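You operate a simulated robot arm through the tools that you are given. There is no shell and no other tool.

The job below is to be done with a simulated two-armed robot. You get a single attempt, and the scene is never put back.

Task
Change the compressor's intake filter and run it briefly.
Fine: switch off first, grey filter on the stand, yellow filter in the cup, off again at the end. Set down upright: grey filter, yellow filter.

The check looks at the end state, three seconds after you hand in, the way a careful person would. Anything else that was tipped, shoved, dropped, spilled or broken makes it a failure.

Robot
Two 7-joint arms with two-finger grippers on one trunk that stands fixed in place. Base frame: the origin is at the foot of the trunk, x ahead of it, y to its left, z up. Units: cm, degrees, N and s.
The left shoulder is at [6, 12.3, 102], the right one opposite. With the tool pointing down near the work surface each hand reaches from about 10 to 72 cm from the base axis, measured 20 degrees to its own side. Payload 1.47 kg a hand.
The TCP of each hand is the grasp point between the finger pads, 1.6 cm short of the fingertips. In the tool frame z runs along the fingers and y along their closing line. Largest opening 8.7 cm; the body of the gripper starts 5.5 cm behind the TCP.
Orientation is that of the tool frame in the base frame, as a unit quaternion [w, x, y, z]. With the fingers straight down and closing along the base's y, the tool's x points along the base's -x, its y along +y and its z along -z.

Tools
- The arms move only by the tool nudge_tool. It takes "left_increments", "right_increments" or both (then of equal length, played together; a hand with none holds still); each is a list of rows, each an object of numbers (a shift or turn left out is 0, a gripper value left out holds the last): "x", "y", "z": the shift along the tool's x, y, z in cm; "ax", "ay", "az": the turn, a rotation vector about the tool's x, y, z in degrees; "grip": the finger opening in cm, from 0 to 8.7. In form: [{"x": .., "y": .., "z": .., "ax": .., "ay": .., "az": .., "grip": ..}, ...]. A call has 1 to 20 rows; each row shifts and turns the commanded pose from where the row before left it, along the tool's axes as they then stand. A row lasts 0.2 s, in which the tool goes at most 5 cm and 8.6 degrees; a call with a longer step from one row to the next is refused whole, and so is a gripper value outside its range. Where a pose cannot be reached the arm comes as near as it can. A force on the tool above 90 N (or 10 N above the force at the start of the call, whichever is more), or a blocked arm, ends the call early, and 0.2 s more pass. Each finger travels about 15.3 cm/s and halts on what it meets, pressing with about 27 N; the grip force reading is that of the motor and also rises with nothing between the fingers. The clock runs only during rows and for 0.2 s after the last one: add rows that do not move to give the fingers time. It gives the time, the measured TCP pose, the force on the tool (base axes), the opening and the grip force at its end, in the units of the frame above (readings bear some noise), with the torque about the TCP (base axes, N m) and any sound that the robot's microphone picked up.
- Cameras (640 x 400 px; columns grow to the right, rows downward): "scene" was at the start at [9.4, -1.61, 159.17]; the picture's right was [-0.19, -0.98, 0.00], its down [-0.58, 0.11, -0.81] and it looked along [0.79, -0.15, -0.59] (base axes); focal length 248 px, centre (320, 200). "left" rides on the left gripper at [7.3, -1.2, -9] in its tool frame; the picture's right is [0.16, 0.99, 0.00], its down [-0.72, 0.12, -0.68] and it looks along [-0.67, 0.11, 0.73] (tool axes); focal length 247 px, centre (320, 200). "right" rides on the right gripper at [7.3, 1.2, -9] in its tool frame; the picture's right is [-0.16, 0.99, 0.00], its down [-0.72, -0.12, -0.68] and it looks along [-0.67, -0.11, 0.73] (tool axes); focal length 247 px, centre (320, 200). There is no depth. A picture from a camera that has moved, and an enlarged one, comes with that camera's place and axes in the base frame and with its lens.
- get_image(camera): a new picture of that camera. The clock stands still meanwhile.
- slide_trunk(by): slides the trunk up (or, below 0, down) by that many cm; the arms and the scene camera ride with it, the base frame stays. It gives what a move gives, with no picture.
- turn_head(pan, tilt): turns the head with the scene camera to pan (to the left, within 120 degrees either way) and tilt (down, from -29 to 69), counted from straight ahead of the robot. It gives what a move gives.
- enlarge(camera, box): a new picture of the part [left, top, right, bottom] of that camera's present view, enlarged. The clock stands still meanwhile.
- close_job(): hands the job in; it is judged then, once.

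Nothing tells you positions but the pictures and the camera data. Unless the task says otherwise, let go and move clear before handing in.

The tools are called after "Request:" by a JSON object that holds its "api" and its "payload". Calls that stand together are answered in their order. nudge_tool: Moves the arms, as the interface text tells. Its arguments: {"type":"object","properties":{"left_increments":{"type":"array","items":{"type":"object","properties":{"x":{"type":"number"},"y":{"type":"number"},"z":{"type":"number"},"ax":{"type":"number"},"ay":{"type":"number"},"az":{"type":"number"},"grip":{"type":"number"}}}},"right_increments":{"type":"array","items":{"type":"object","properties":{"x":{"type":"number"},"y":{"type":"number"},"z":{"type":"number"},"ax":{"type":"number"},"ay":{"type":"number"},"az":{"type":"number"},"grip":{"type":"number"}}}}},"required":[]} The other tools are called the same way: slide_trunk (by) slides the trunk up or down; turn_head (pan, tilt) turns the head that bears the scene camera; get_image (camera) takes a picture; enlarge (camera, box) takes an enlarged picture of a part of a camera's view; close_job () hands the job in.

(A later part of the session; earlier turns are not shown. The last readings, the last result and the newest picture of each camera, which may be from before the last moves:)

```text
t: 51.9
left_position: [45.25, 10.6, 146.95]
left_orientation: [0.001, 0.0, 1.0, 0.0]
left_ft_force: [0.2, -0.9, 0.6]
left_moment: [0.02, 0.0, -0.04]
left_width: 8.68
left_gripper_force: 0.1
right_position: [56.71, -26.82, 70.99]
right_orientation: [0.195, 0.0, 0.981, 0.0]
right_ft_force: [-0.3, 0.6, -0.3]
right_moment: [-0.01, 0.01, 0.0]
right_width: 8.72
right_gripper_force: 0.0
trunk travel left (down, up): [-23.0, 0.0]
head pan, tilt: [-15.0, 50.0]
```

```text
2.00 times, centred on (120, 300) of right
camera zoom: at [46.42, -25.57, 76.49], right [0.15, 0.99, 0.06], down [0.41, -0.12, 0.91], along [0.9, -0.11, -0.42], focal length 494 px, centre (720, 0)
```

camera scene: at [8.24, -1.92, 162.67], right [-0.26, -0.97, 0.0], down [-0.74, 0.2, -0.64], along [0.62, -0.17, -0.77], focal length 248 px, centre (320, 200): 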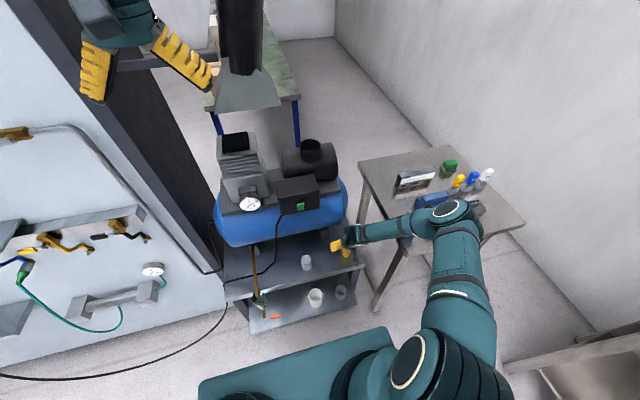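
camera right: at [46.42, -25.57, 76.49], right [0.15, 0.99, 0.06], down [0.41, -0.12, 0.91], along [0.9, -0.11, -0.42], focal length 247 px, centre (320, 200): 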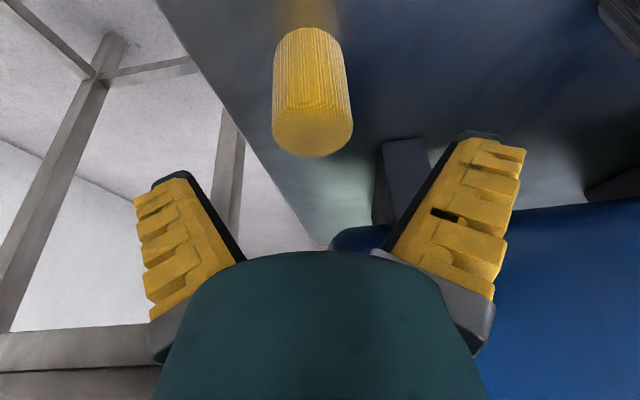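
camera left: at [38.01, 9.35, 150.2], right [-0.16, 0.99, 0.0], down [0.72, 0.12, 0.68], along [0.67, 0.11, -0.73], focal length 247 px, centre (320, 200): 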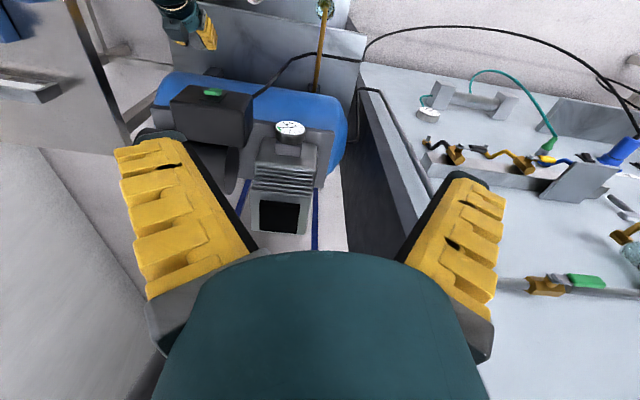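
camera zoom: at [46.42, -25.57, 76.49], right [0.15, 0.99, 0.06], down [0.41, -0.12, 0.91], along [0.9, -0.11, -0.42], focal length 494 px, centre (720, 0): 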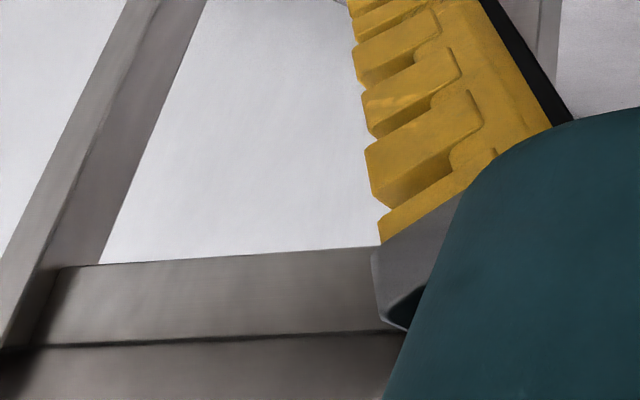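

The table top works out at z about 81.6 with its left edge at y -43, so the forearm has ample clearance. I'll test whether the arm can hold the 45° pitch here directly, which would save a regrasp, raising a little first.

Request:
{"api": "nudge_tool", "payload": {"right_increments": [{"x": -0.76, "z": -1.85}, {"x": -0.76, "z": -1.85}, {"ay": -7.5}, {"ay": -7.5}, {"ay": -7.5}, {}]}}

Request:
{"api": "get_image", "payload": {"camera": "scene"}}

Request:
{"api": "get_image", "payload": {"camera": "right"}}

```text
t: 53.3
left_position: [45.28, 10.61, 147.01]
left_orientation: [0.0, 0.001, 1.0, 0.0]
left_ft_force: [0.4, 0.3, 0.6]
left_moment: [0.01, 0.0, 0.01]
left_width: 8.71
left_gripper_force: 0.0
right_position: [56.61, -26.8, 74.95]
right_orientation: [0.321, 0.001, 0.947, 0.0]
right_ft_force: [-1.0, 0.1, 0.6]
right_moment: [0.01, -0.03, -0.02]
right_width: 8.72
right_gripper_force: 0.0
right hand out of reach, approached as far as the arm can: row 5
trunk travel left (down, up): [-23.0, 0.0]
head pan, tilt: [-15.0, 50.0]
```

```text
taken
camera scene: at [8.24, -1.94, 162.67], right [-0.26, -0.97, 0.0], down [-0.74, 0.2, -0.64], along [0.62, -0.17, -0.77], focal length 248 px, centre (320, 200)
```

scene: 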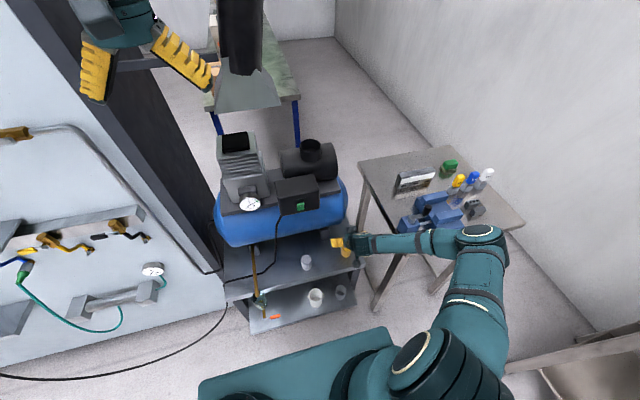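

```text
taken
camera right: at [45.31, -25.58, 77.68], right [0.13, 0.99, 0.1], down [0.16, -0.12, 0.98], along [0.98, -0.11, -0.17], focal length 247 px, centre (320, 200)
```

right: 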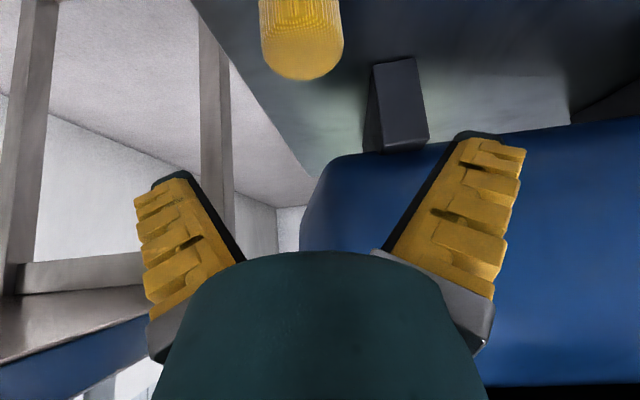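

The arm can hold about 37° of pitch here. A 33° pitch should suit both the pick and the insertion at the cup with the trunk raised, so no regrasp is needed. I'll set 33° and lower around the top of the yellow filter.

Request:
{"api": "nudge_tool", "payload": {"right_increments": [{"ay": 4.5}, {"x": 1.207, "y": -0.033, "z": 1.86}, {"x": 1.207, "y": -0.033, "z": 1.86}, {"x": 1.207, "y": -0.033, "z": 1.86}, {}]}}

Request:
{"api": "get_image", "payload": {"camera": "right"}}

Request:
{"api": "get_image", "payload": {"camera": "scene"}}

```text
t: 54.5
left_position: [45.13, 10.61, 146.95]
left_orientation: [-0.001, 0.0, 1.0, 0.0]
left_ft_force: [-0.1, -0.1, -0.1]
left_moment: [-0.01, 0.04, 0.0]
left_width: 8.67
left_gripper_force: 0.0
right_position: [56.67, -26.87, 68.32]
right_orientation: [0.284, 0.0, 0.959, 0.0]
right_ft_force: [1.7, 0.2, 0.0]
right_moment: [0.0, -0.02, -0.01]
right_width: 8.72
right_gripper_force: 0.1
trunk travel left (down, up): [-23.0, 0.0]
head pan, tilt: [-15.0, 50.0]
```

```text
taken
camera right: at [45.62, -25.61, 71.88], right [0.13, 0.99, 0.09], down [0.24, -0.12, 0.96], along [0.96, -0.11, -0.25], focal length 247 px, centre (320, 200)
```

right: 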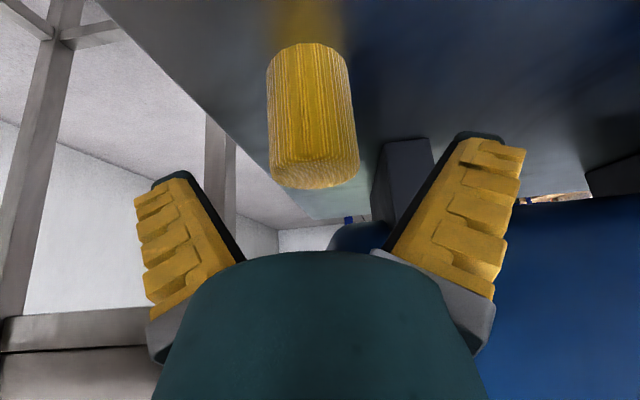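

```text
taken
camera scene: at [8.25, -1.91, 162.67], right [-0.26, -0.97, 0.0], down [-0.74, 0.2, -0.64], along [0.62, -0.17, -0.77], focal length 248 px, centre (320, 200)
```

scene: 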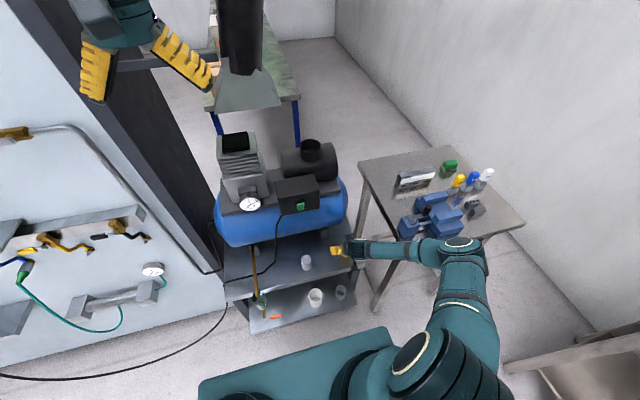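

The fingers straddle the yellow filter. I'll nudge 0.2 cm to centre and close gently.

Request:
{"api": "nudge_tool", "payload": {"right_increments": [{"y": -0.2}, {"grip": 5.4}, {"grip": 4.6}, {"grip": 3.0}, {"grip": 2.0}, {}]}}

Request:
{"api": "enlarge", "payload": {"camera": "right", "box": [210, 20, 430, 240]}}

```text
t: 55.9
left_position: [45.27, 10.53, 146.86]
left_orientation: [0.001, 0.0, 1.0, 0.0]
left_ft_force: [-0.1, 0.1, 0.0]
left_moment: [-0.01, -0.03, 0.03]
left_width: 8.72
left_gripper_force: 0.0
right_position: [56.68, -27.0, 68.22]
right_orientation: [0.284, 0.0, 0.959, 0.0]
right_ft_force: [-0.8, 0.5, 6.1]
right_moment: [0.0, 0.13, 0.02]
right_width: 3.42
right_gripper_force: 27.0
trunk travel left (down, up): [-23.0, 0.0]
head pan, tilt: [-15.0, 50.0]
```

```text
1.82 times, centred on (320, 130) of right
camera zoom: at [45.59, -25.82, 71.94], right [0.13, 0.99, 0.09], down [0.24, -0.12, 0.96], along [0.96, -0.11, -0.25], focal length 449 px, centre (320, 327)
```

zoom: 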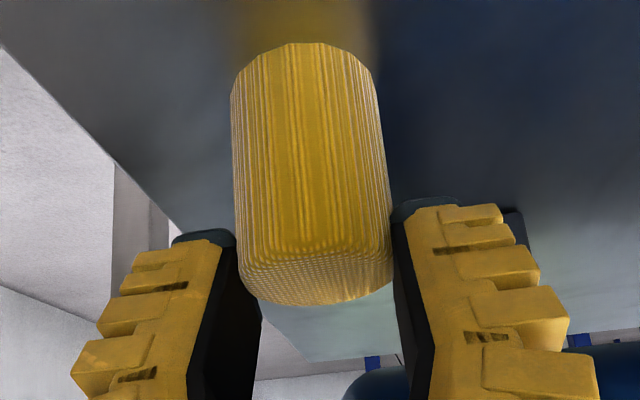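

Request:
{"api": "nudge_tool", "payload": {"right_increments": [{"x": -0.27, "z": -0.42}, {"x": -0.54, "z": -0.84}, {"x": -0.54, "z": -0.84}, {}]}}

Request:
{"api": "enlarge", "payload": {"camera": "right", "box": [210, 0, 430, 240]}}

```text
t: 56.9
left_position: [45.28, 10.52, 146.87]
left_orientation: [0.001, 0.0, 1.0, 0.0]
left_ft_force: [1.4, -0.9, 0.4]
left_moment: [0.03, -0.05, 0.01]
left_width: 8.67
left_gripper_force: 0.0
right_position: [56.62, -27.12, 70.84]
right_orientation: [0.285, 0.0, 0.959, 0.0]
right_ft_force: [-0.3, 0.0, -0.4]
right_moment: [0.0, -0.03, 0.01]
right_width: 3.13
right_gripper_force: 27.3
trunk travel left (down, up): [-23.0, 0.0]
head pan, tilt: [-15.0, 50.0]
```

```text
1.67 times, centred on (320, 120) of right
camera zoom: at [45.57, -25.86, 74.41], right [0.13, 0.99, 0.09], down [0.24, -0.12, 0.96], along [0.96, -0.11, -0.25], focal length 412 px, centre (320, 333)
```

zoom: 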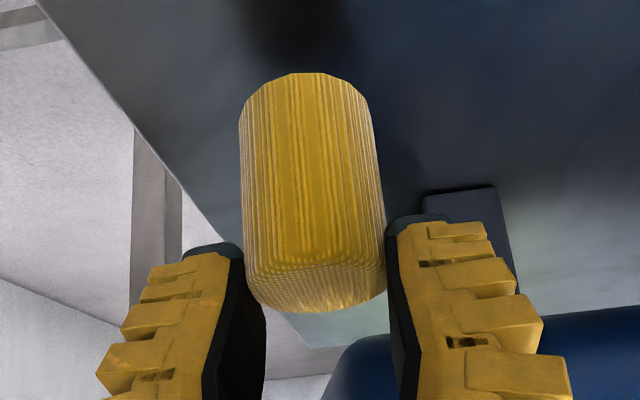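

The yellow filter is held well. I'll bring it back and up past the front of the compressor.

Request:
{"api": "nudge_tool", "payload": {"right_increments": [{"x": -0.66, "y": 0.75, "z": -2.85}, {"x": -0.66, "y": 0.75, "z": -2.85}, {"x": -0.66, "y": 0.75, "z": -2.85}, {"x": -0.66, "y": 0.75, "z": -2.85}, {"x": -2.07, "y": 0.4, "z": -3.19}, {"x": -2.07, "y": 0.4, "z": -3.19}, {"x": -2.07, "y": 0.4, "z": -3.19}, {"x": -2.07, "y": 0.4, "z": -3.19}, {"x": -2.07, "y": 0.4, "z": -3.19}, {"x": -2.07, "y": 0.4, "z": -3.19}, {"x": -2.07, "y": 0.4, "z": -3.19}, {"x": -2.07, "y": 0.4, "z": -3.19}, {"x": -2.07, "y": 0.4, "z": -3.19}, {"x": -2.07, "y": 0.4, "z": -3.19}, {}]}}

Request:
{"api": "get_image", "payload": {"camera": "right"}}

Request:
{"api": "get_image", "payload": {"camera": "scene"}}

```text
t: 60.1
left_position: [45.24, 10.48, 146.89]
left_orientation: [0.0, 0.0, 1.0, -0.001]
left_ft_force: [0.0, 0.7, 0.2]
left_moment: [0.02, -0.01, 0.03]
left_width: 8.69
left_gripper_force: 0.0
right_position: [52.74, -20.12, 120.01]
right_orientation: [0.284, 0.001, 0.959, 0.0]
right_ft_force: [0.6, -0.4, -0.6]
right_moment: [0.01, 0.0, 0.03]
right_width: 3.05
right_gripper_force: 26.9
trunk travel left (down, up): [-23.0, 0.0]
head pan, tilt: [-15.0, 50.0]
```

```text
taken
camera right: at [41.65, -18.93, 123.49], right [0.13, 0.99, 0.09], down [0.24, -0.12, 0.96], along [0.96, -0.11, -0.25], focal length 247 px, centre (320, 200)
```

right: 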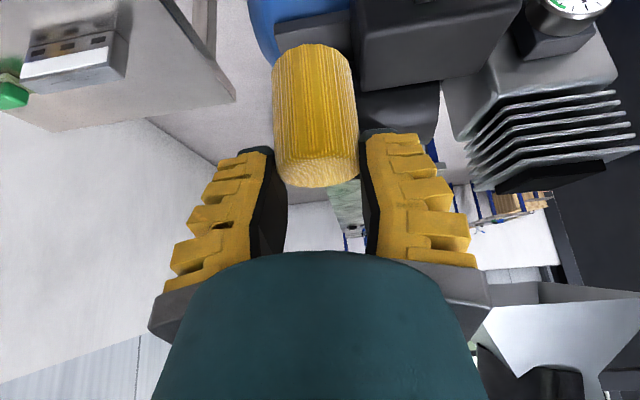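

```text
taken
camera scene: at [8.34, -2.02, 162.65], right [-0.26, -0.97, 0.0], down [-0.74, 0.2, -0.64], along [0.62, -0.17, -0.77], focal length 248 px, centre (320, 200)
```

scene: 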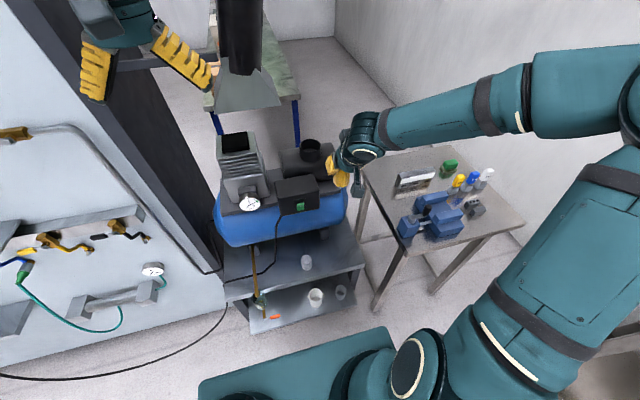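

Request:
{"api": "nudge_tool", "payload": {"right_increments": [{"x": -2.58, "y": 1.03, "z": 1.675}, {"x": -2.58, "y": 1.03, "z": 1.675}, {"x": -2.58, "y": 1.03, "z": 1.675}, {"x": -2.58, "y": 1.03, "z": 1.675}, {}]}}

Request:
{"api": "get_image", "payload": {"camera": "right"}}

Request:
{"api": "enlarge", "payload": {"camera": "scene", "box": [200, 40, 440, 220]}}

```text
t: 61.3
left_position: [45.08, 10.67, 146.97]
left_orientation: [0.0, -0.001, 1.0, 0.0]
left_ft_force: [-0.8, -0.4, 0.3]
left_moment: [0.05, 0.02, -0.01]
left_width: 8.7
left_gripper_force: 0.0
right_position: [64.91, -15.85, 119.82]
right_orientation: [0.285, 0.001, 0.959, -0.001]
right_ft_force: [-0.9, -0.5, 0.2]
right_moment: [-0.01, 0.0, 0.01]
right_width: 3.04
right_gripper_force: 27.3
trunk travel left (down, up): [-23.0, 0.0]
head pan, tilt: [-15.0, 50.0]
```

```text
taken
camera right: at [53.82, -14.73, 123.4], right [0.13, 0.99, 0.09], down [0.24, -0.12, 0.96], along [0.96, -0.11, -0.25], focal length 247 px, centre (320, 200)
```

right: 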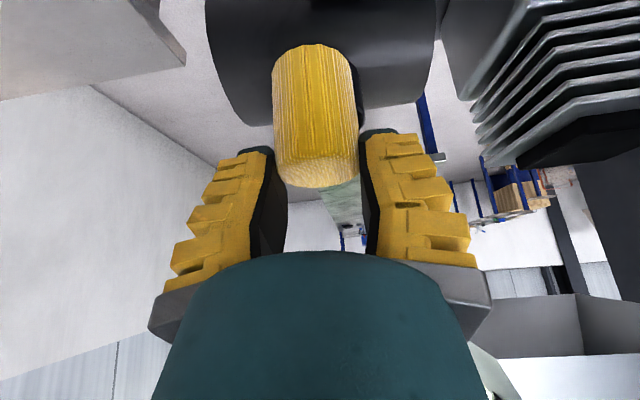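

```text
2.22 times, centred on (320, 130) of scene
camera zoom: at [8.16, -1.97, 162.67], right [-0.26, -0.97, 0.0], down [-0.74, 0.2, -0.64], along [0.62, -0.17, -0.77], focal length 551 px, centre (320, 356)
```

zoom: 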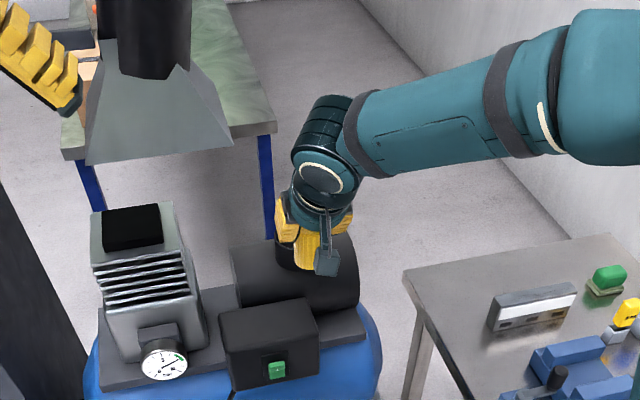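

Request:
{"api": "nudge_tool", "payload": {"right_increments": [{"x": -1.73, "y": -0.04, "z": 1.0}, {"x": -1.73, "y": -0.04, "z": 1.0}, {"x": -1.73, "y": -0.04, "z": 1.0}, {"x": -1.73, "y": -0.04, "z": 1.0}, {}]}}

Request:
{"api": "get_image", "payload": {"camera": "right"}}

Request:
{"api": "enlarge", "payload": {"camera": "scene", "box": [260, 100, 380, 200]}}

```text
t: 62.5
left_position: [45.18, 10.6, 146.93]
left_orientation: [0.0, -0.001, 1.0, 0.001]
left_ft_force: [-1.0, 0.5, 0.4]
left_moment: [-0.02, -0.04, -0.02]
left_width: 8.67
left_gripper_force: 0.0
right_position: [72.93, -16.13, 120.27]
right_orientation: [0.283, 0.0, 0.959, 0.001]
right_ft_force: [0.4, -0.8, 0.1]
right_moment: [0.0, 0.0, 0.02]
right_width: 3.04
right_gripper_force: 26.8
trunk travel left (down, up): [-23.0, 0.0]
head pan, tilt: [-15.0, 50.0]
```

```text
taken
camera right: at [61.84, -14.9, 123.87], right [0.13, 0.99, 0.09], down [0.24, -0.12, 0.96], along [0.96, -0.11, -0.25], focal length 247 px, centre (320, 200)
```

right: 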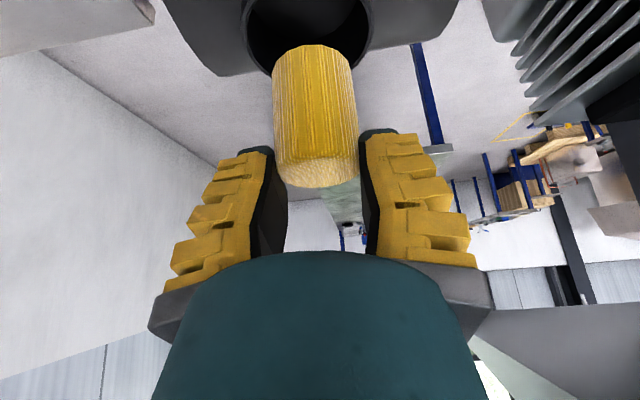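

```text
4.00 times, centred on (320, 150) of scene
camera zoom: at [8.2, -1.94, 162.67], right [-0.26, -0.97, 0.0], down [-0.74, 0.2, -0.64], along [0.62, -0.17, -0.77], focal length 993 px, centre (320, 400)
```

zoom: 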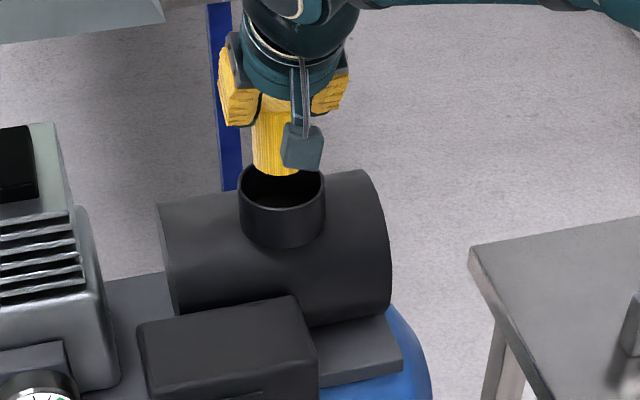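

The filter hangs right above the cup, about 0.3 cm left of centre. I'll correct that and lower it into the cup.

Request:
{"api": "nudge_tool", "payload": {"right_increments": [{"y": -0.25}, {"x": 0.43, "z": 0.615}, {"x": 0.43, "z": 0.615}, {"x": 0.43, "z": 0.615}, {"x": 0.43, "z": 0.615}, {}]}}

Request:
{"api": "get_image", "payload": {"camera": "right"}}

Request:
{"api": "enlarge", "payload": {"camera": "scene", "box": [260, 100, 380, 200]}}

```text
t: 63.9
left_position: [45.34, 10.65, 146.94]
left_orientation: [0.001, 0.0, 1.0, 0.001]
left_ft_force: [0.1, 0.6, -0.1]
left_moment: [-0.02, -0.03, 0.01]
left_width: 8.69
left_gripper_force: 0.0
right_position: [72.95, -16.4, 117.25]
right_orientation: [0.284, 0.001, 0.959, 0.0]
right_ft_force: [0.2, 0.0, -0.1]
right_moment: [0.01, 0.0, -0.01]
right_width: 2.99
right_gripper_force: 27.0
trunk travel left (down, up): [-23.0, 0.0]
head pan, tilt: [-15.0, 50.0]
```

```text
taken
camera right: at [61.8, -15.14, 120.79], right [0.13, 0.99, 0.09], down [0.24, -0.12, 0.96], along [0.96, -0.11, -0.25], focal length 247 px, centre (320, 200)
```

right: 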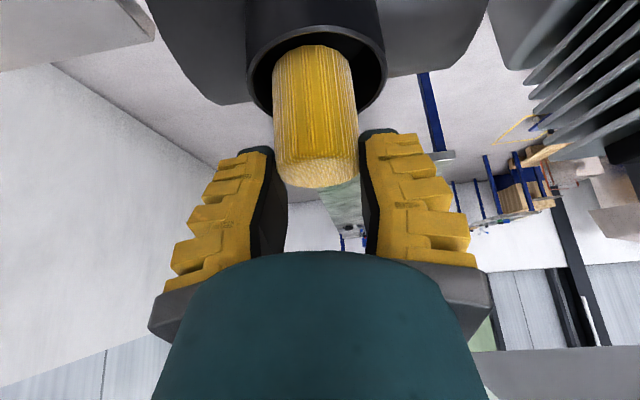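

```text
4.00 times, centred on (320, 150) of scene
camera zoom: at [8.24, -1.94, 162.67], right [-0.26, -0.97, 0.0], down [-0.74, 0.2, -0.64], along [0.62, -0.17, -0.77], focal length 993 px, centre (320, 400)
```

zoom: 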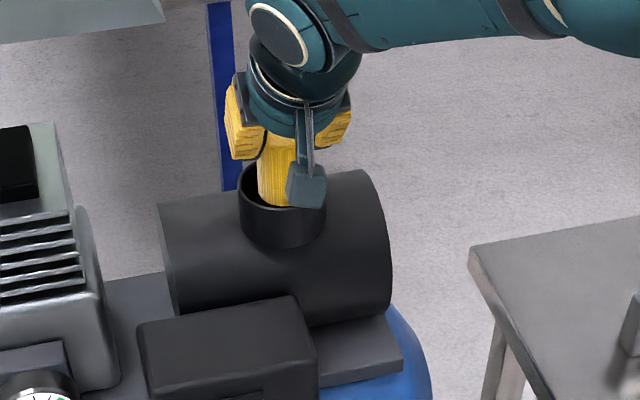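

Request:
{"api": "nudge_tool", "payload": {"right_increments": [{"x": 0.272, "z": 0.42}, {"x": 0.272, "z": 0.42}, {"x": 0.272, "z": 0.42}, {}]}}

Request:
{"api": "get_image", "payload": {"camera": "right"}}

```text
t: 64.9
left_position: [45.13, 10.52, 146.83]
left_orientation: [0.0, -0.001, 1.0, 0.0]
left_ft_force: [0.1, 0.2, 0.1]
left_moment: [-0.01, -0.01, 0.04]
left_width: 8.71
left_gripper_force: 0.1
right_position: [72.87, -16.37, 115.71]
right_orientation: [0.284, 0.0, 0.959, 0.0]
right_ft_force: [0.4, 0.1, 0.5]
right_moment: [-0.02, 0.0, 0.02]
right_width: 3.0
right_gripper_force: 27.2
trunk travel left (down, up): [-23.0, 0.0]
head pan, tilt: [-15.0, 50.0]
```

```text
taken
camera right: at [61.77, -15.16, 119.31], right [0.13, 0.99, 0.09], down [0.24, -0.12, 0.96], along [0.96, -0.11, -0.25], focal length 247 px, centre (320, 200)
```

right: 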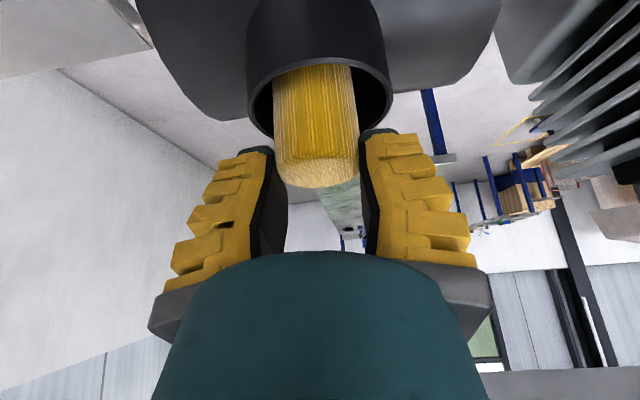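

Request:
{"api": "nudge_tool", "payload": {"right_increments": [{"x": 0.136, "z": 0.21}, {"x": 0.136, "z": 0.21}, {"x": 0.136, "z": 0.21}, {"x": 0.109, "z": 0.168}, {}]}}

Request:
{"api": "enlarge", "payload": {"camera": "right", "box": [210, 40, 430, 240]}}

```text
t: 66.1
left_position: [45.27, 10.62, 146.91]
left_orientation: [0.0, 0.0, 1.0, 0.0]
left_ft_force: [0.1, 0.1, 0.6]
left_moment: [0.02, -0.01, -0.03]
left_width: 8.69
left_gripper_force: 0.1
right_position: [72.86, -16.28, 114.6]
right_orientation: [0.284, 0.0, 0.959, 0.0]
right_ft_force: [1.4, -0.7, 3.2]
right_moment: [-0.01, 0.01, 0.02]
right_width: 2.93
right_gripper_force: 27.3
trunk travel left (down, up): [-23.0, 0.0]
head pan, tilt: [-15.0, 50.0]
```

```text
2.00 times, centred on (320, 140) of right
camera zoom: at [61.78, -15.12, 118.36], right [0.13, 0.99, 0.09], down [0.24, -0.12, 0.96], along [0.96, -0.11, -0.25], focal length 494 px, centre (320, 320)
```

zoom: 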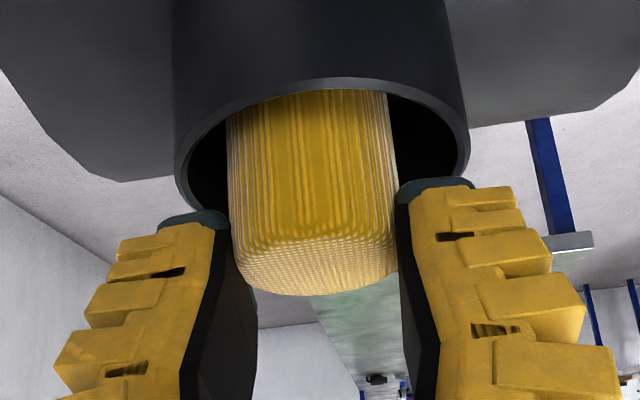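

A slight upward force has appeared, so the filter is about to seat. I'll go a bit lower.

Request:
{"api": "nudge_tool", "payload": {"right_increments": [{"x": 0.109, "z": 0.168}, {"x": 0.054, "z": 0.084}, {}]}}

```text
t: 66.9
left_position: [45.19, 10.68, 146.88]
left_orientation: [0.001, 0.0, 1.0, 0.0]
left_ft_force: [0.1, -0.5, 0.9]
left_moment: [0.01, -0.01, -0.01]
left_width: 8.69
left_gripper_force: 0.0
right_position: [72.81, -16.36, 114.63]
right_orientation: [0.286, 0.0, 0.958, 0.001]
right_ft_force: [4.2, -0.7, 16.2]
right_moment: [-0.04, -0.1, -0.03]
right_width: 3.2
right_gripper_force: 27.0
trunk travel left (down, up): [-23.0, 0.0]
head pan, tilt: [-15.0, 50.0]
```

The filter is seated on the cup floor with 16 N upward. I'll relieve a little, open slowly and lift away.

Request:
{"api": "nudge_tool", "payload": {"right_increments": [{"x": -0.109, "z": -0.168}, {"grip": 3.8}, {"grip": 4.3}, {"grip": 4.8}, {"grip": 5.6}, {"grip": 7.0}, {"grip": 8.2}, {}]}}

Request:
{"api": "get_image", "payload": {"camera": "right"}}

```text
t: 68.7
left_position: [45.33, 10.64, 146.85]
left_orientation: [0.0, 0.0, 1.0, 0.0]
left_ft_force: [0.1, -0.4, 0.4]
left_moment: [0.04, 0.01, -0.02]
left_width: 8.7
left_gripper_force: 0.0
right_position: [72.77, -16.36, 114.67]
right_orientation: [0.284, 0.0, 0.959, 0.0]
right_ft_force: [0.2, 0.8, -0.2]
right_moment: [0.02, -0.02, -0.01]
right_width: 8.34
right_gripper_force: 1.0
trunk travel left (down, up): [-23.0, 0.0]
head pan, tilt: [-15.0, 50.0]
```

```text
taken
camera right: at [61.77, -15.14, 118.22], right [0.13, 0.99, 0.09], down [0.24, -0.12, 0.96], along [0.96, -0.11, -0.25], focal length 247 px, centre (320, 200)
```

right: 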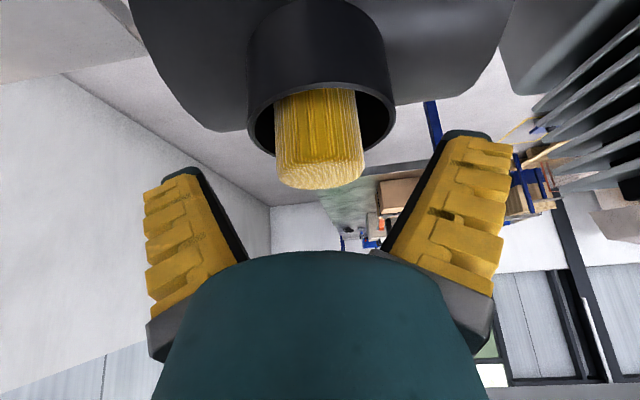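

Released; the yellow filter stands in the cup. I'll lift up and back away.

Request:
{"api": "nudge_tool", "payload": {"right_increments": [{"x": -0.54, "z": -0.84}, {"x": -1.09, "z": -1.68}, {"x": -1.36, "z": -2.1}, {"x": 1.5, "z": -3.6}, {"x": 3.0, "z": -2.5}, {"x": 3.3, "z": -2.2}, {"x": 3.3, "z": -2.2}, {"x": 3.3, "z": -2.2}, {}]}}

Request:
{"api": "turn_head", "payload": {"pan": -12, "tilt": 44}}

Request:
{"api": "get_image", "payload": {"camera": "scene"}}

Request:
{"api": "get_image", "payload": {"camera": "right"}}

```text
t: 70.7
left_position: [45.42, 10.47, 146.8]
left_orientation: [0.0, 0.0, 1.0, 0.0]
left_ft_force: [0.2, 0.7, -0.1]
left_moment: [-0.01, 0.04, 0.0]
left_width: 8.69
left_gripper_force: 0.1
right_position: [53.89, -16.39, 122.83]
right_orientation: [0.283, 0.0, 0.959, -0.001]
right_ft_force: [0.7, -1.3, 0.3]
right_moment: [-0.01, 0.0, 0.01]
right_width: 8.32
right_gripper_force: 0.5
trunk travel left (down, up): [-23.0, 0.0]
head pan, tilt: [-15.0, 50.0]
```

```text
t: 71.4
left_position: [45.33, 10.62, 146.97]
left_orientation: [0.0, 0.0, 1.0, 0.0]
left_ft_force: [-0.1, -0.2, 0.5]
left_moment: [-0.04, -0.03, 0.04]
left_width: 8.68
left_gripper_force: 0.2
right_position: [53.99, -16.39, 123.01]
right_orientation: [0.284, 0.001, 0.959, -0.001]
right_ft_force: [0.4, 0.2, 0.1]
right_moment: [0.03, -0.02, 0.03]
right_width: 8.32
right_gripper_force: 0.7
trunk travel left (down, up): [-23.0, 0.0]
head pan, tilt: [-12.0, 44.0]
```

```text
taken
camera scene: at [8.81, -1.66, 163.5], right [-0.21, -0.98, 0.0], down [-0.68, 0.14, -0.72], along [0.7, -0.15, -0.69], focal length 248 px, centre (320, 200)
```

scene: 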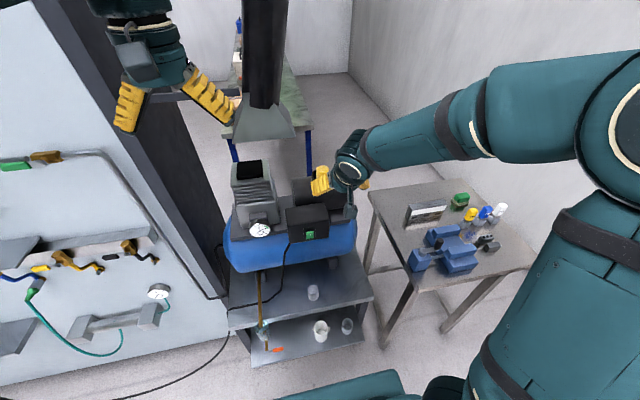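

```text
taken
camera right: at [42.8, -15.1, 126.58], right [0.13, 0.99, 0.09], down [0.24, -0.12, 0.96], along [0.96, -0.11, -0.25], focal length 247 px, centre (320, 200)
```

right: 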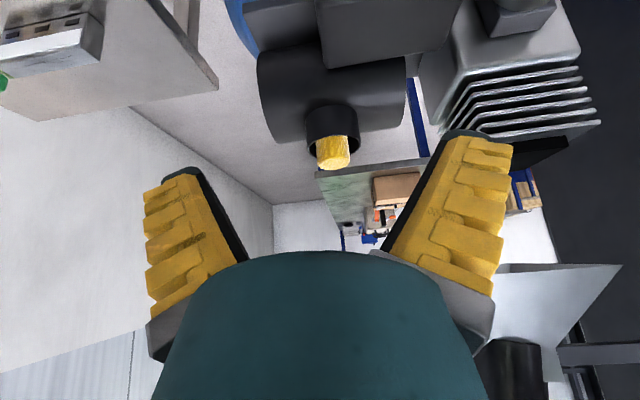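

The yellow filter sits upright in the cup. Next comes a brief run: I'll lower the trunk back to its earlier height and bring the closed hand in front of the rocker's "I" half.

Request:
{"api": "slide_trunk", "payload": {"by": -5.5}}

Request:
{"api": "nudge_tool", "payload": {"right_increments": [{"x": 2.27, "y": 1.85, "z": 0.735, "grip": 0}, {"x": 2.27, "y": 1.85, "z": 0.735}, {"x": 2.27, "y": 1.85, "z": 0.735}, {"x": 2.27, "y": 1.85, "z": 0.735}, {"ay": -6}, {"ay": -6}, {"x": 1.79, "z": 2.73}, {"x": 1.79, "z": 2.73}, {"x": 1.79, "z": 2.73}, {}]}}

Request:
{"api": "enlarge", "payload": {"camera": "left", "box": [140, 20, 300, 140]}}

Request:
{"api": "get_image", "payload": {"camera": "right"}}

Request:
{"api": "get_image", "payload": {"camera": "scene"}}

```text
t: 72.3
left_position: [45.14, 10.62, 141.44]
left_orientation: [0.0, 0.001, 1.0, 0.0]
left_ft_force: [-0.5, -0.7, 0.6]
left_moment: [-0.02, 0.02, -0.02]
left_width: 8.7
left_gripper_force: 0.1
right_position: [53.9, -16.28, 117.53]
right_orientation: [0.284, -0.001, 0.959, 0.001]
right_ft_force: [-0.4, -0.2, -0.2]
right_moment: [-0.02, 0.02, -0.01]
right_width: 8.33
right_gripper_force: 1.0
trunk travel left (down, up): [-17.5, 5.5]
head pan, tilt: [-12.0, 44.0]
```

```text
t: 74.5
left_position: [45.2, 10.63, 141.56]
left_orientation: [0.001, -0.001, 1.0, -0.001]
left_ft_force: [-0.3, -0.6, 0.4]
left_moment: [-0.02, -0.02, -0.03]
left_width: 8.71
left_gripper_force: 0.1
right_position: [49.83, -8.88, 100.64]
right_orientation: [0.384, 0.0, 0.923, 0.0]
right_ft_force: [0.0, -0.2, -0.6]
right_moment: [0.01, -0.02, -0.01]
right_width: 0.0
right_gripper_force: 26.9
trunk travel left (down, up): [-17.5, 5.5]
head pan, tilt: [-12.0, 44.0]
```

```text
3.33 times, centred on (220, 80) of left
camera zoom: at [37.88, 9.39, 150.24], right [-0.16, 0.99, 0.0], down [0.72, 0.12, 0.68], along [0.67, 0.11, -0.73], focal length 823 px, centre (653, 600)
```

zoom: 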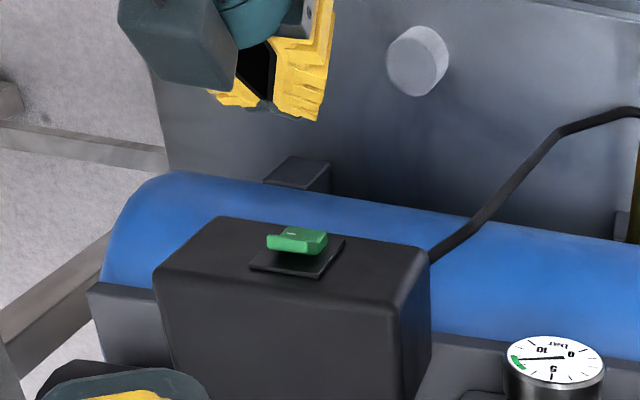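

```text
taken
camera right: at [38.18, -7.64, 101.74], right [0.11, 0.99, 0.11], down [0.03, -0.12, 0.99], along [0.99, -0.11, -0.04], focal length 247 px, centre (320, 200)
```

right: 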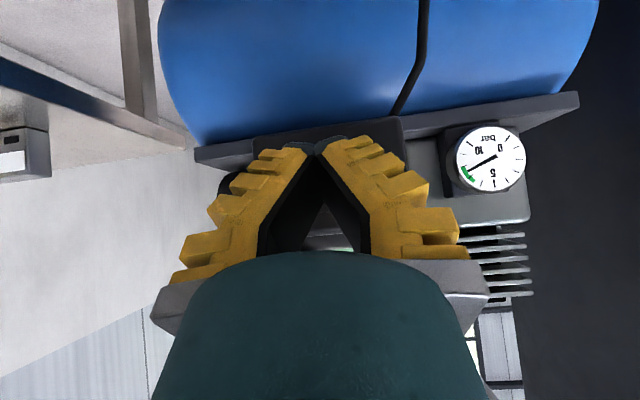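

```text
taken
camera scene: at [8.73, -1.61, 158.01], right [-0.21, -0.98, 0.0], down [-0.68, 0.14, -0.72], along [0.7, -0.15, -0.69], focal length 248 px, centre (320, 200)
```

scene: 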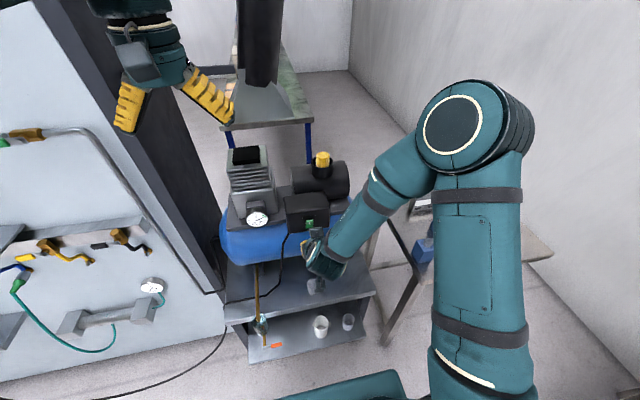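

The rocker's "I" half is sticking out and ready. I'll advance to it at z 100.5 and press.

Request:
{"api": "nudge_tool", "payload": {"right_increments": [{"x": -0.915, "z": 0.971}, {"x": -0.915, "z": 0.971}, {"x": -0.915, "z": 0.971}, {"x": -0.915, "z": 0.971}, {"x": -0.915, "z": 0.971}, {}]}}

Request:
{"api": "enlarge", "payload": {"camera": "left", "box": [180, 40, 260, 110]}}

```text
t: 75.9
left_position: [45.28, 10.53, 141.45]
left_orientation: [0.0, -0.001, 1.0, 0.0]
left_ft_force: [0.0, -0.3, 0.3]
left_moment: [0.0, -0.02, -0.03]
left_width: 8.69
left_gripper_force: 0.0
right_position: [56.53, -8.93, 100.29]
right_orientation: [0.383, 0.001, 0.924, 0.0]
right_ft_force: [-1.1, 0.4, 0.3]
right_moment: [0.0, -0.01, -0.05]
right_width: 0.6
right_gripper_force: 28.4
trunk travel left (down, up): [-17.5, 5.5]
head pan, tilt: [-12.0, 44.0]
```

```text
5.71 times, centred on (220, 75) of left
camera zoom: at [37.98, 9.35, 150.2], right [-0.16, 0.99, 0.0], down [0.72, 0.12, 0.68], along [0.67, 0.11, -0.73], focal length 1411 px, centre (891, 914)
```

zoom: 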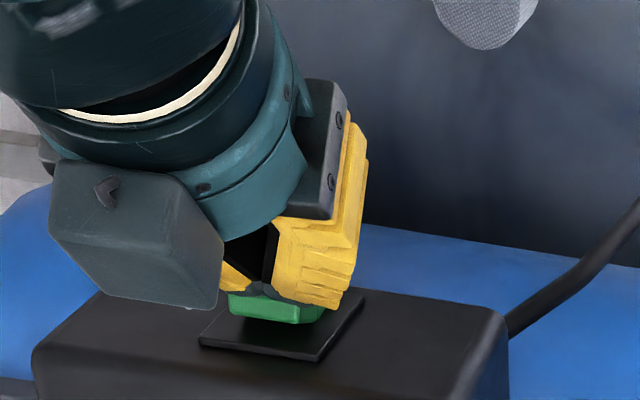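

Request:
{"api": "nudge_tool", "payload": {"right_increments": [{"x": -0.177, "z": 0.177}, {"x": -0.177, "z": 0.177}, {"x": -0.106, "z": 0.106}, {}]}}

Request:
{"api": "enlarge", "payload": {"camera": "left", "box": [180, 40, 260, 110]}}

```text
t: 76.9
left_position: [45.24, 10.59, 141.31]
left_orientation: [0.0, -0.001, 1.0, 0.0]
left_ft_force: [0.1, 1.2, 0.3]
left_moment: [0.01, 0.0, 0.01]
left_width: 8.71
left_gripper_force: 0.0
right_position: [57.12, -8.98, 100.43]
right_orientation: [0.382, 0.0, 0.924, 0.0]
right_ft_force: [-8.5, -1.5, -2.7]
right_moment: [0.0, 0.0, -0.04]
right_width: 0.61
right_gripper_force: 27.9
trunk travel left (down, up): [-17.5, 5.5]
head pan, tilt: [-12.0, 44.0]
```

```text
5.71 times, centred on (220, 75) of left
camera zoom: at [37.92, 9.33, 150.22], right [-0.16, 0.99, 0.0], down [0.72, 0.12, 0.68], along [0.67, 0.11, -0.73], focal length 1411 px, centre (891, 914)
```

zoom: 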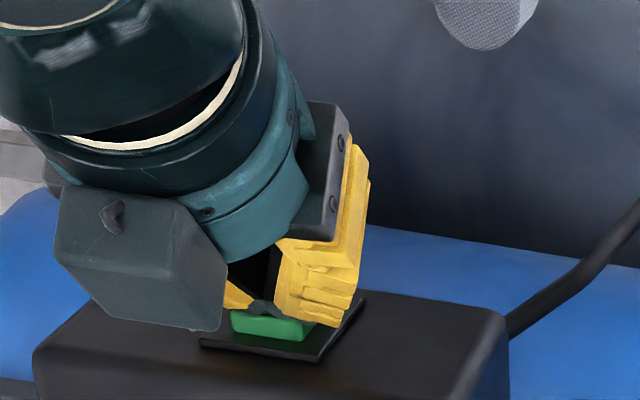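

Request:
{"api": "nudge_tool", "payload": {"right_increments": [{"x": -0.14, "z": 0.14}, {"x": -0.14, "z": 0.14}, {}]}}

Request:
{"api": "enlarge", "payload": {"camera": "right", "box": [260, 60, 400, 260]}}

```text
t: 77.7
left_position: [44.93, 10.55, 141.55]
left_orientation: [0.002, 0.0, 1.0, 0.0]
left_ft_force: [-0.8, 0.2, -0.5]
left_moment: [-0.03, 0.05, 0.03]
left_width: 8.66
left_gripper_force: 0.1
right_position: [57.18, -8.96, 100.2]
right_orientation: [0.382, -0.001, 0.924, 0.001]
right_ft_force: [-32.8, -2.9, -7.9]
right_moment: [0.08, 0.06, -0.05]
right_width: 0.6
right_gripper_force: 27.9
trunk travel left (down, up): [-17.5, 5.5]
head pan, tilt: [-12.0, 44.0]
```

```text
2.00 times, centred on (330, 160) of right
camera zoom: at [45.63, -7.73, 101.53], right [0.11, 0.99, 0.11], down [0.04, -0.12, 0.99], along [0.99, -0.11, -0.05], focal length 494 px, centre (300, 280)
```

zoom: 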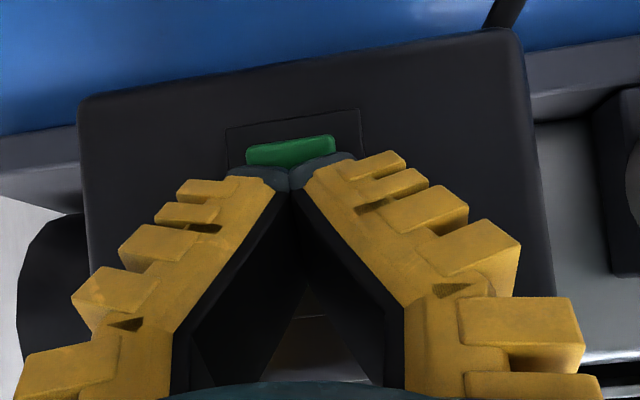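

It stopped at the same depth as the earlier press, so it should be on. I'll back off and check the rocker.

Request:
{"api": "nudge_tool", "payload": {"right_increments": [{"x": 0.7, "z": -0.7}, {"x": 1.2, "z": -1.2}, {"x": 1.2, "z": -1.2}, {}]}}

Request:
{"api": "enlarge", "payload": {"camera": "left", "box": [180, 40, 260, 110]}}

Request:
{"api": "enlarge", "payload": {"camera": "left", "box": [250, 100, 330, 160]}}

```text
t: 78.7
left_position: [45.25, 10.58, 141.45]
left_orientation: [0.0, 0.001, 1.0, 0.001]
left_ft_force: [0.1, 0.7, 0.5]
left_moment: [-0.01, 0.01, -0.03]
left_width: 8.71
left_gripper_force: 0.0
right_position: [53.23, -8.83, 100.33]
right_orientation: [0.384, 0.0, 0.923, 0.0]
right_ft_force: [0.3, 1.1, 0.0]
right_moment: [-0.02, -0.01, 0.04]
right_width: 0.03
right_gripper_force: 28.5
trunk travel left (down, up): [-17.5, 5.5]
head pan, tilt: [-12.0, 44.0]
```

```text
5.71 times, centred on (220, 75) of left
camera zoom: at [37.97, 9.35, 150.21], right [-0.16, 0.99, 0.0], down [0.72, 0.12, 0.68], along [0.67, 0.11, -0.73], focal length 1411 px, centre (891, 914)
```

zoom: 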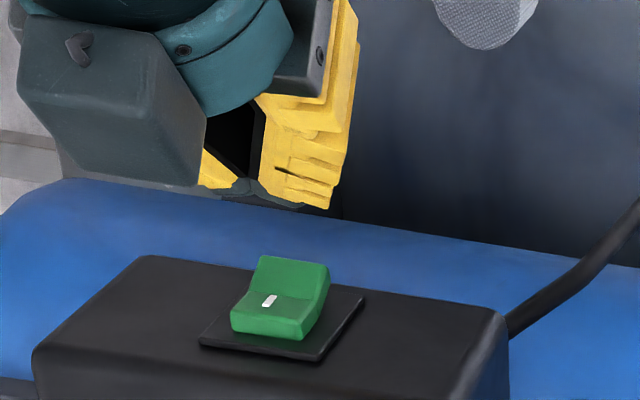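

```text
6.67 times, centred on (290, 130) of left
camera zoom: at [37.97, 9.35, 150.21], right [-0.16, 0.99, 0.0], down [0.72, 0.12, 0.68], along [0.67, 0.11, -0.73], focal length 1646 px, centre (520, 667)
```

zoom: 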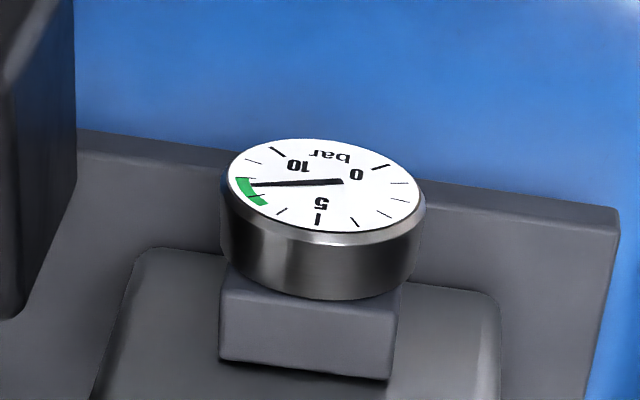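

The rocker is now in the on position. I'll let it run for a couple of seconds and listen.

Request:
{"api": "nudge_tool", "payload": {"right_increments": [{"z": 0.0}, {}, {}, {}, {}, {}, {}, {}, {}, {}]}}

Request:
{"api": "get_image", "payload": {"camera": "scene"}}

Request:
{"api": "enlarge", "payload": {"camera": "scene", "box": [220, 130, 370, 250]}}

```text
t: 80.9
left_position: [45.21, 10.57, 141.45]
left_orientation: [0.0, 0.0, 1.0, 0.0]
left_ft_force: [0.7, -0.2, 0.8]
left_moment: [-0.02, 0.03, 0.01]
left_width: 8.7
left_gripper_force: 0.1
right_position: [53.23, -8.81, 100.32]
right_orientation: [0.383, 0.0, 0.924, 0.0]
right_ft_force: [0.5, -0.2, 0.2]
right_moment: [-0.02, 0.02, -0.03]
right_width: 0.0
right_gripper_force: 27.9
trunk travel left (down, up): [-17.5, 5.5]
head pan, tilt: [-12.0, 44.0]
```

```text
taken
camera scene: at [8.85, -1.65, 158.0], right [-0.21, -0.98, 0.0], down [-0.68, 0.14, -0.72], along [0.7, -0.15, -0.69], focal length 248 px, centre (320, 200)
```

scene: 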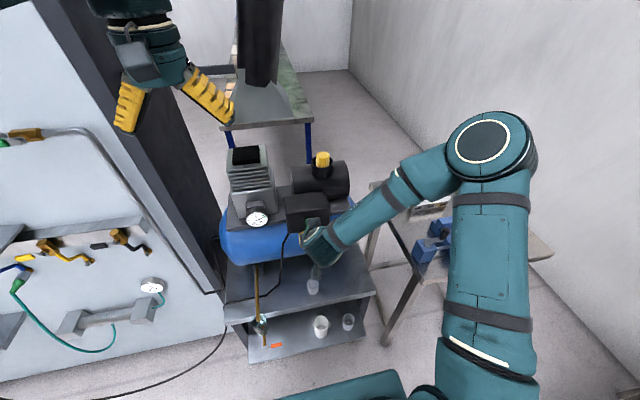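

```text
3.33 times, centred on (295, 190) of scene
camera zoom: at [8.85, -1.65, 158.0], right [-0.21, -0.98, 0.0], down [-0.68, 0.14, -0.72], along [0.7, -0.15, -0.69], focal length 827 px, centre (403, 233)
```

zoom: 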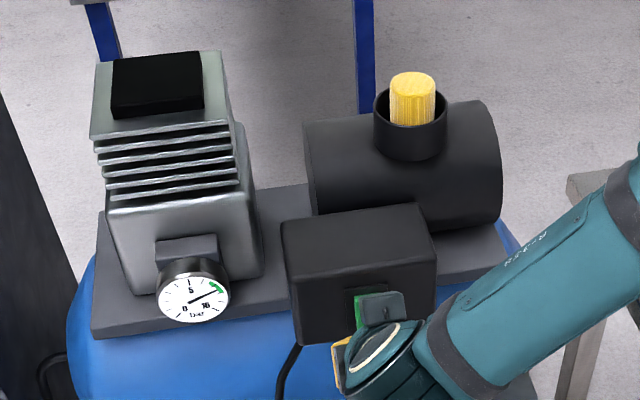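

It has run for a few seconds and the filter sits fine in the cup. Now I'll switch off again by pressing the lower half at z 98.

Request:
{"api": "nudge_tool", "payload": {"right_increments": [{"x": 0.813, "z": 0.813}, {"x": 0.813, "z": 0.813}, {"x": -0.778, "z": 0.778}, {"x": -0.778, "z": 0.778}, {"x": -0.707, "z": 0.707}, {"x": -0.354, "z": 0.354}, {"x": -0.177, "z": 0.177}, {"x": -0.141, "z": 0.141}, {"x": -0.141, "z": 0.141}, {}]}}

Request:
{"api": "enlarge", "payload": {"camera": "left", "box": [180, 40, 260, 110]}}

```text
t: 83.1
left_position: [44.95, 10.66, 141.47]
left_orientation: [0.001, 0.0, 1.0, 0.001]
left_ft_force: [-0.5, 0.2, 0.0]
left_moment: [0.0, 0.01, -0.01]
left_width: 8.71
left_gripper_force: 0.0
right_position: [57.2, -8.9, 97.98]
right_orientation: [0.38, 0.0, 0.925, 0.001]
right_ft_force: [-30.6, -1.2, -6.8]
right_moment: [0.01, 0.06, -0.04]
right_width: 0.6
right_gripper_force: 28.1
trunk travel left (down, up): [-17.5, 5.5]
head pan, tilt: [-12.0, 44.0]
```

```text
5.71 times, centred on (220, 75) of left
camera zoom: at [37.66, 9.34, 150.28], right [-0.16, 0.99, 0.0], down [0.72, 0.12, 0.68], along [0.67, 0.11, -0.73], focal length 1411 px, centre (891, 914)
```

zoom: 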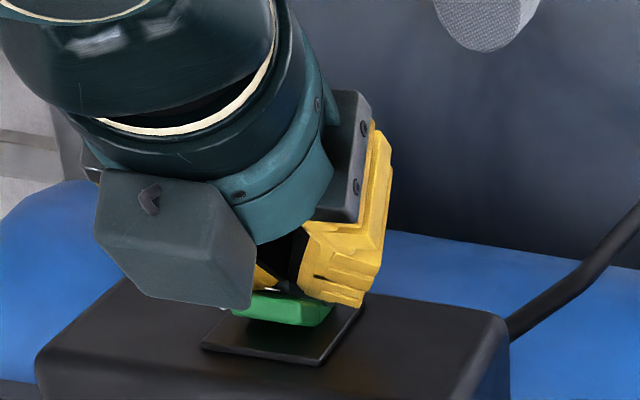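

Same contact as the first switch-off. I'll back off straight and verify the rocker.

Request:
{"api": "nudge_tool", "payload": {"right_increments": [{"x": 0.5, "z": -0.5}, {"x": 1.0, "z": -1.0}, {"x": 1.2, "z": -1.2}, {"x": 1.2, "z": -1.2}, {}]}}

Request:
{"api": "enlarge", "payload": {"camera": "left", "box": [180, 40, 260, 110]}}

```text
t: 84.3
left_position: [45.29, 10.46, 141.33]
left_orientation: [0.0, 0.0, 1.0, 0.0]
left_ft_force: [0.0, -0.3, 0.2]
left_moment: [-0.01, 0.0, -0.01]
left_width: 8.7
left_gripper_force: 0.0
right_position: [51.97, -8.85, 98.0]
right_orientation: [0.382, 0.0, 0.924, 0.0]
right_ft_force: [-0.8, -0.5, -1.2]
right_moment: [-0.04, 0.0, -0.01]
right_width: 0.0
right_gripper_force: 27.8
trunk travel left (down, up): [-17.5, 5.5]
head pan, tilt: [-12.0, 44.0]
```

```text
5.71 times, centred on (220, 75) of left
camera zoom: at [38.04, 9.35, 150.19], right [-0.16, 0.99, 0.0], down [0.72, 0.12, 0.68], along [0.67, 0.11, -0.73], focal length 1411 px, centre (891, 914)
```

zoom: 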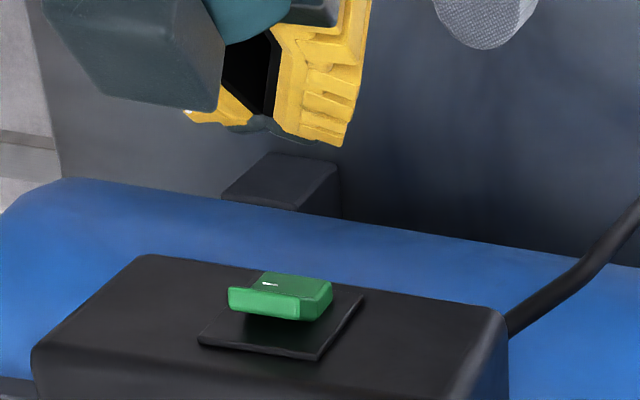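

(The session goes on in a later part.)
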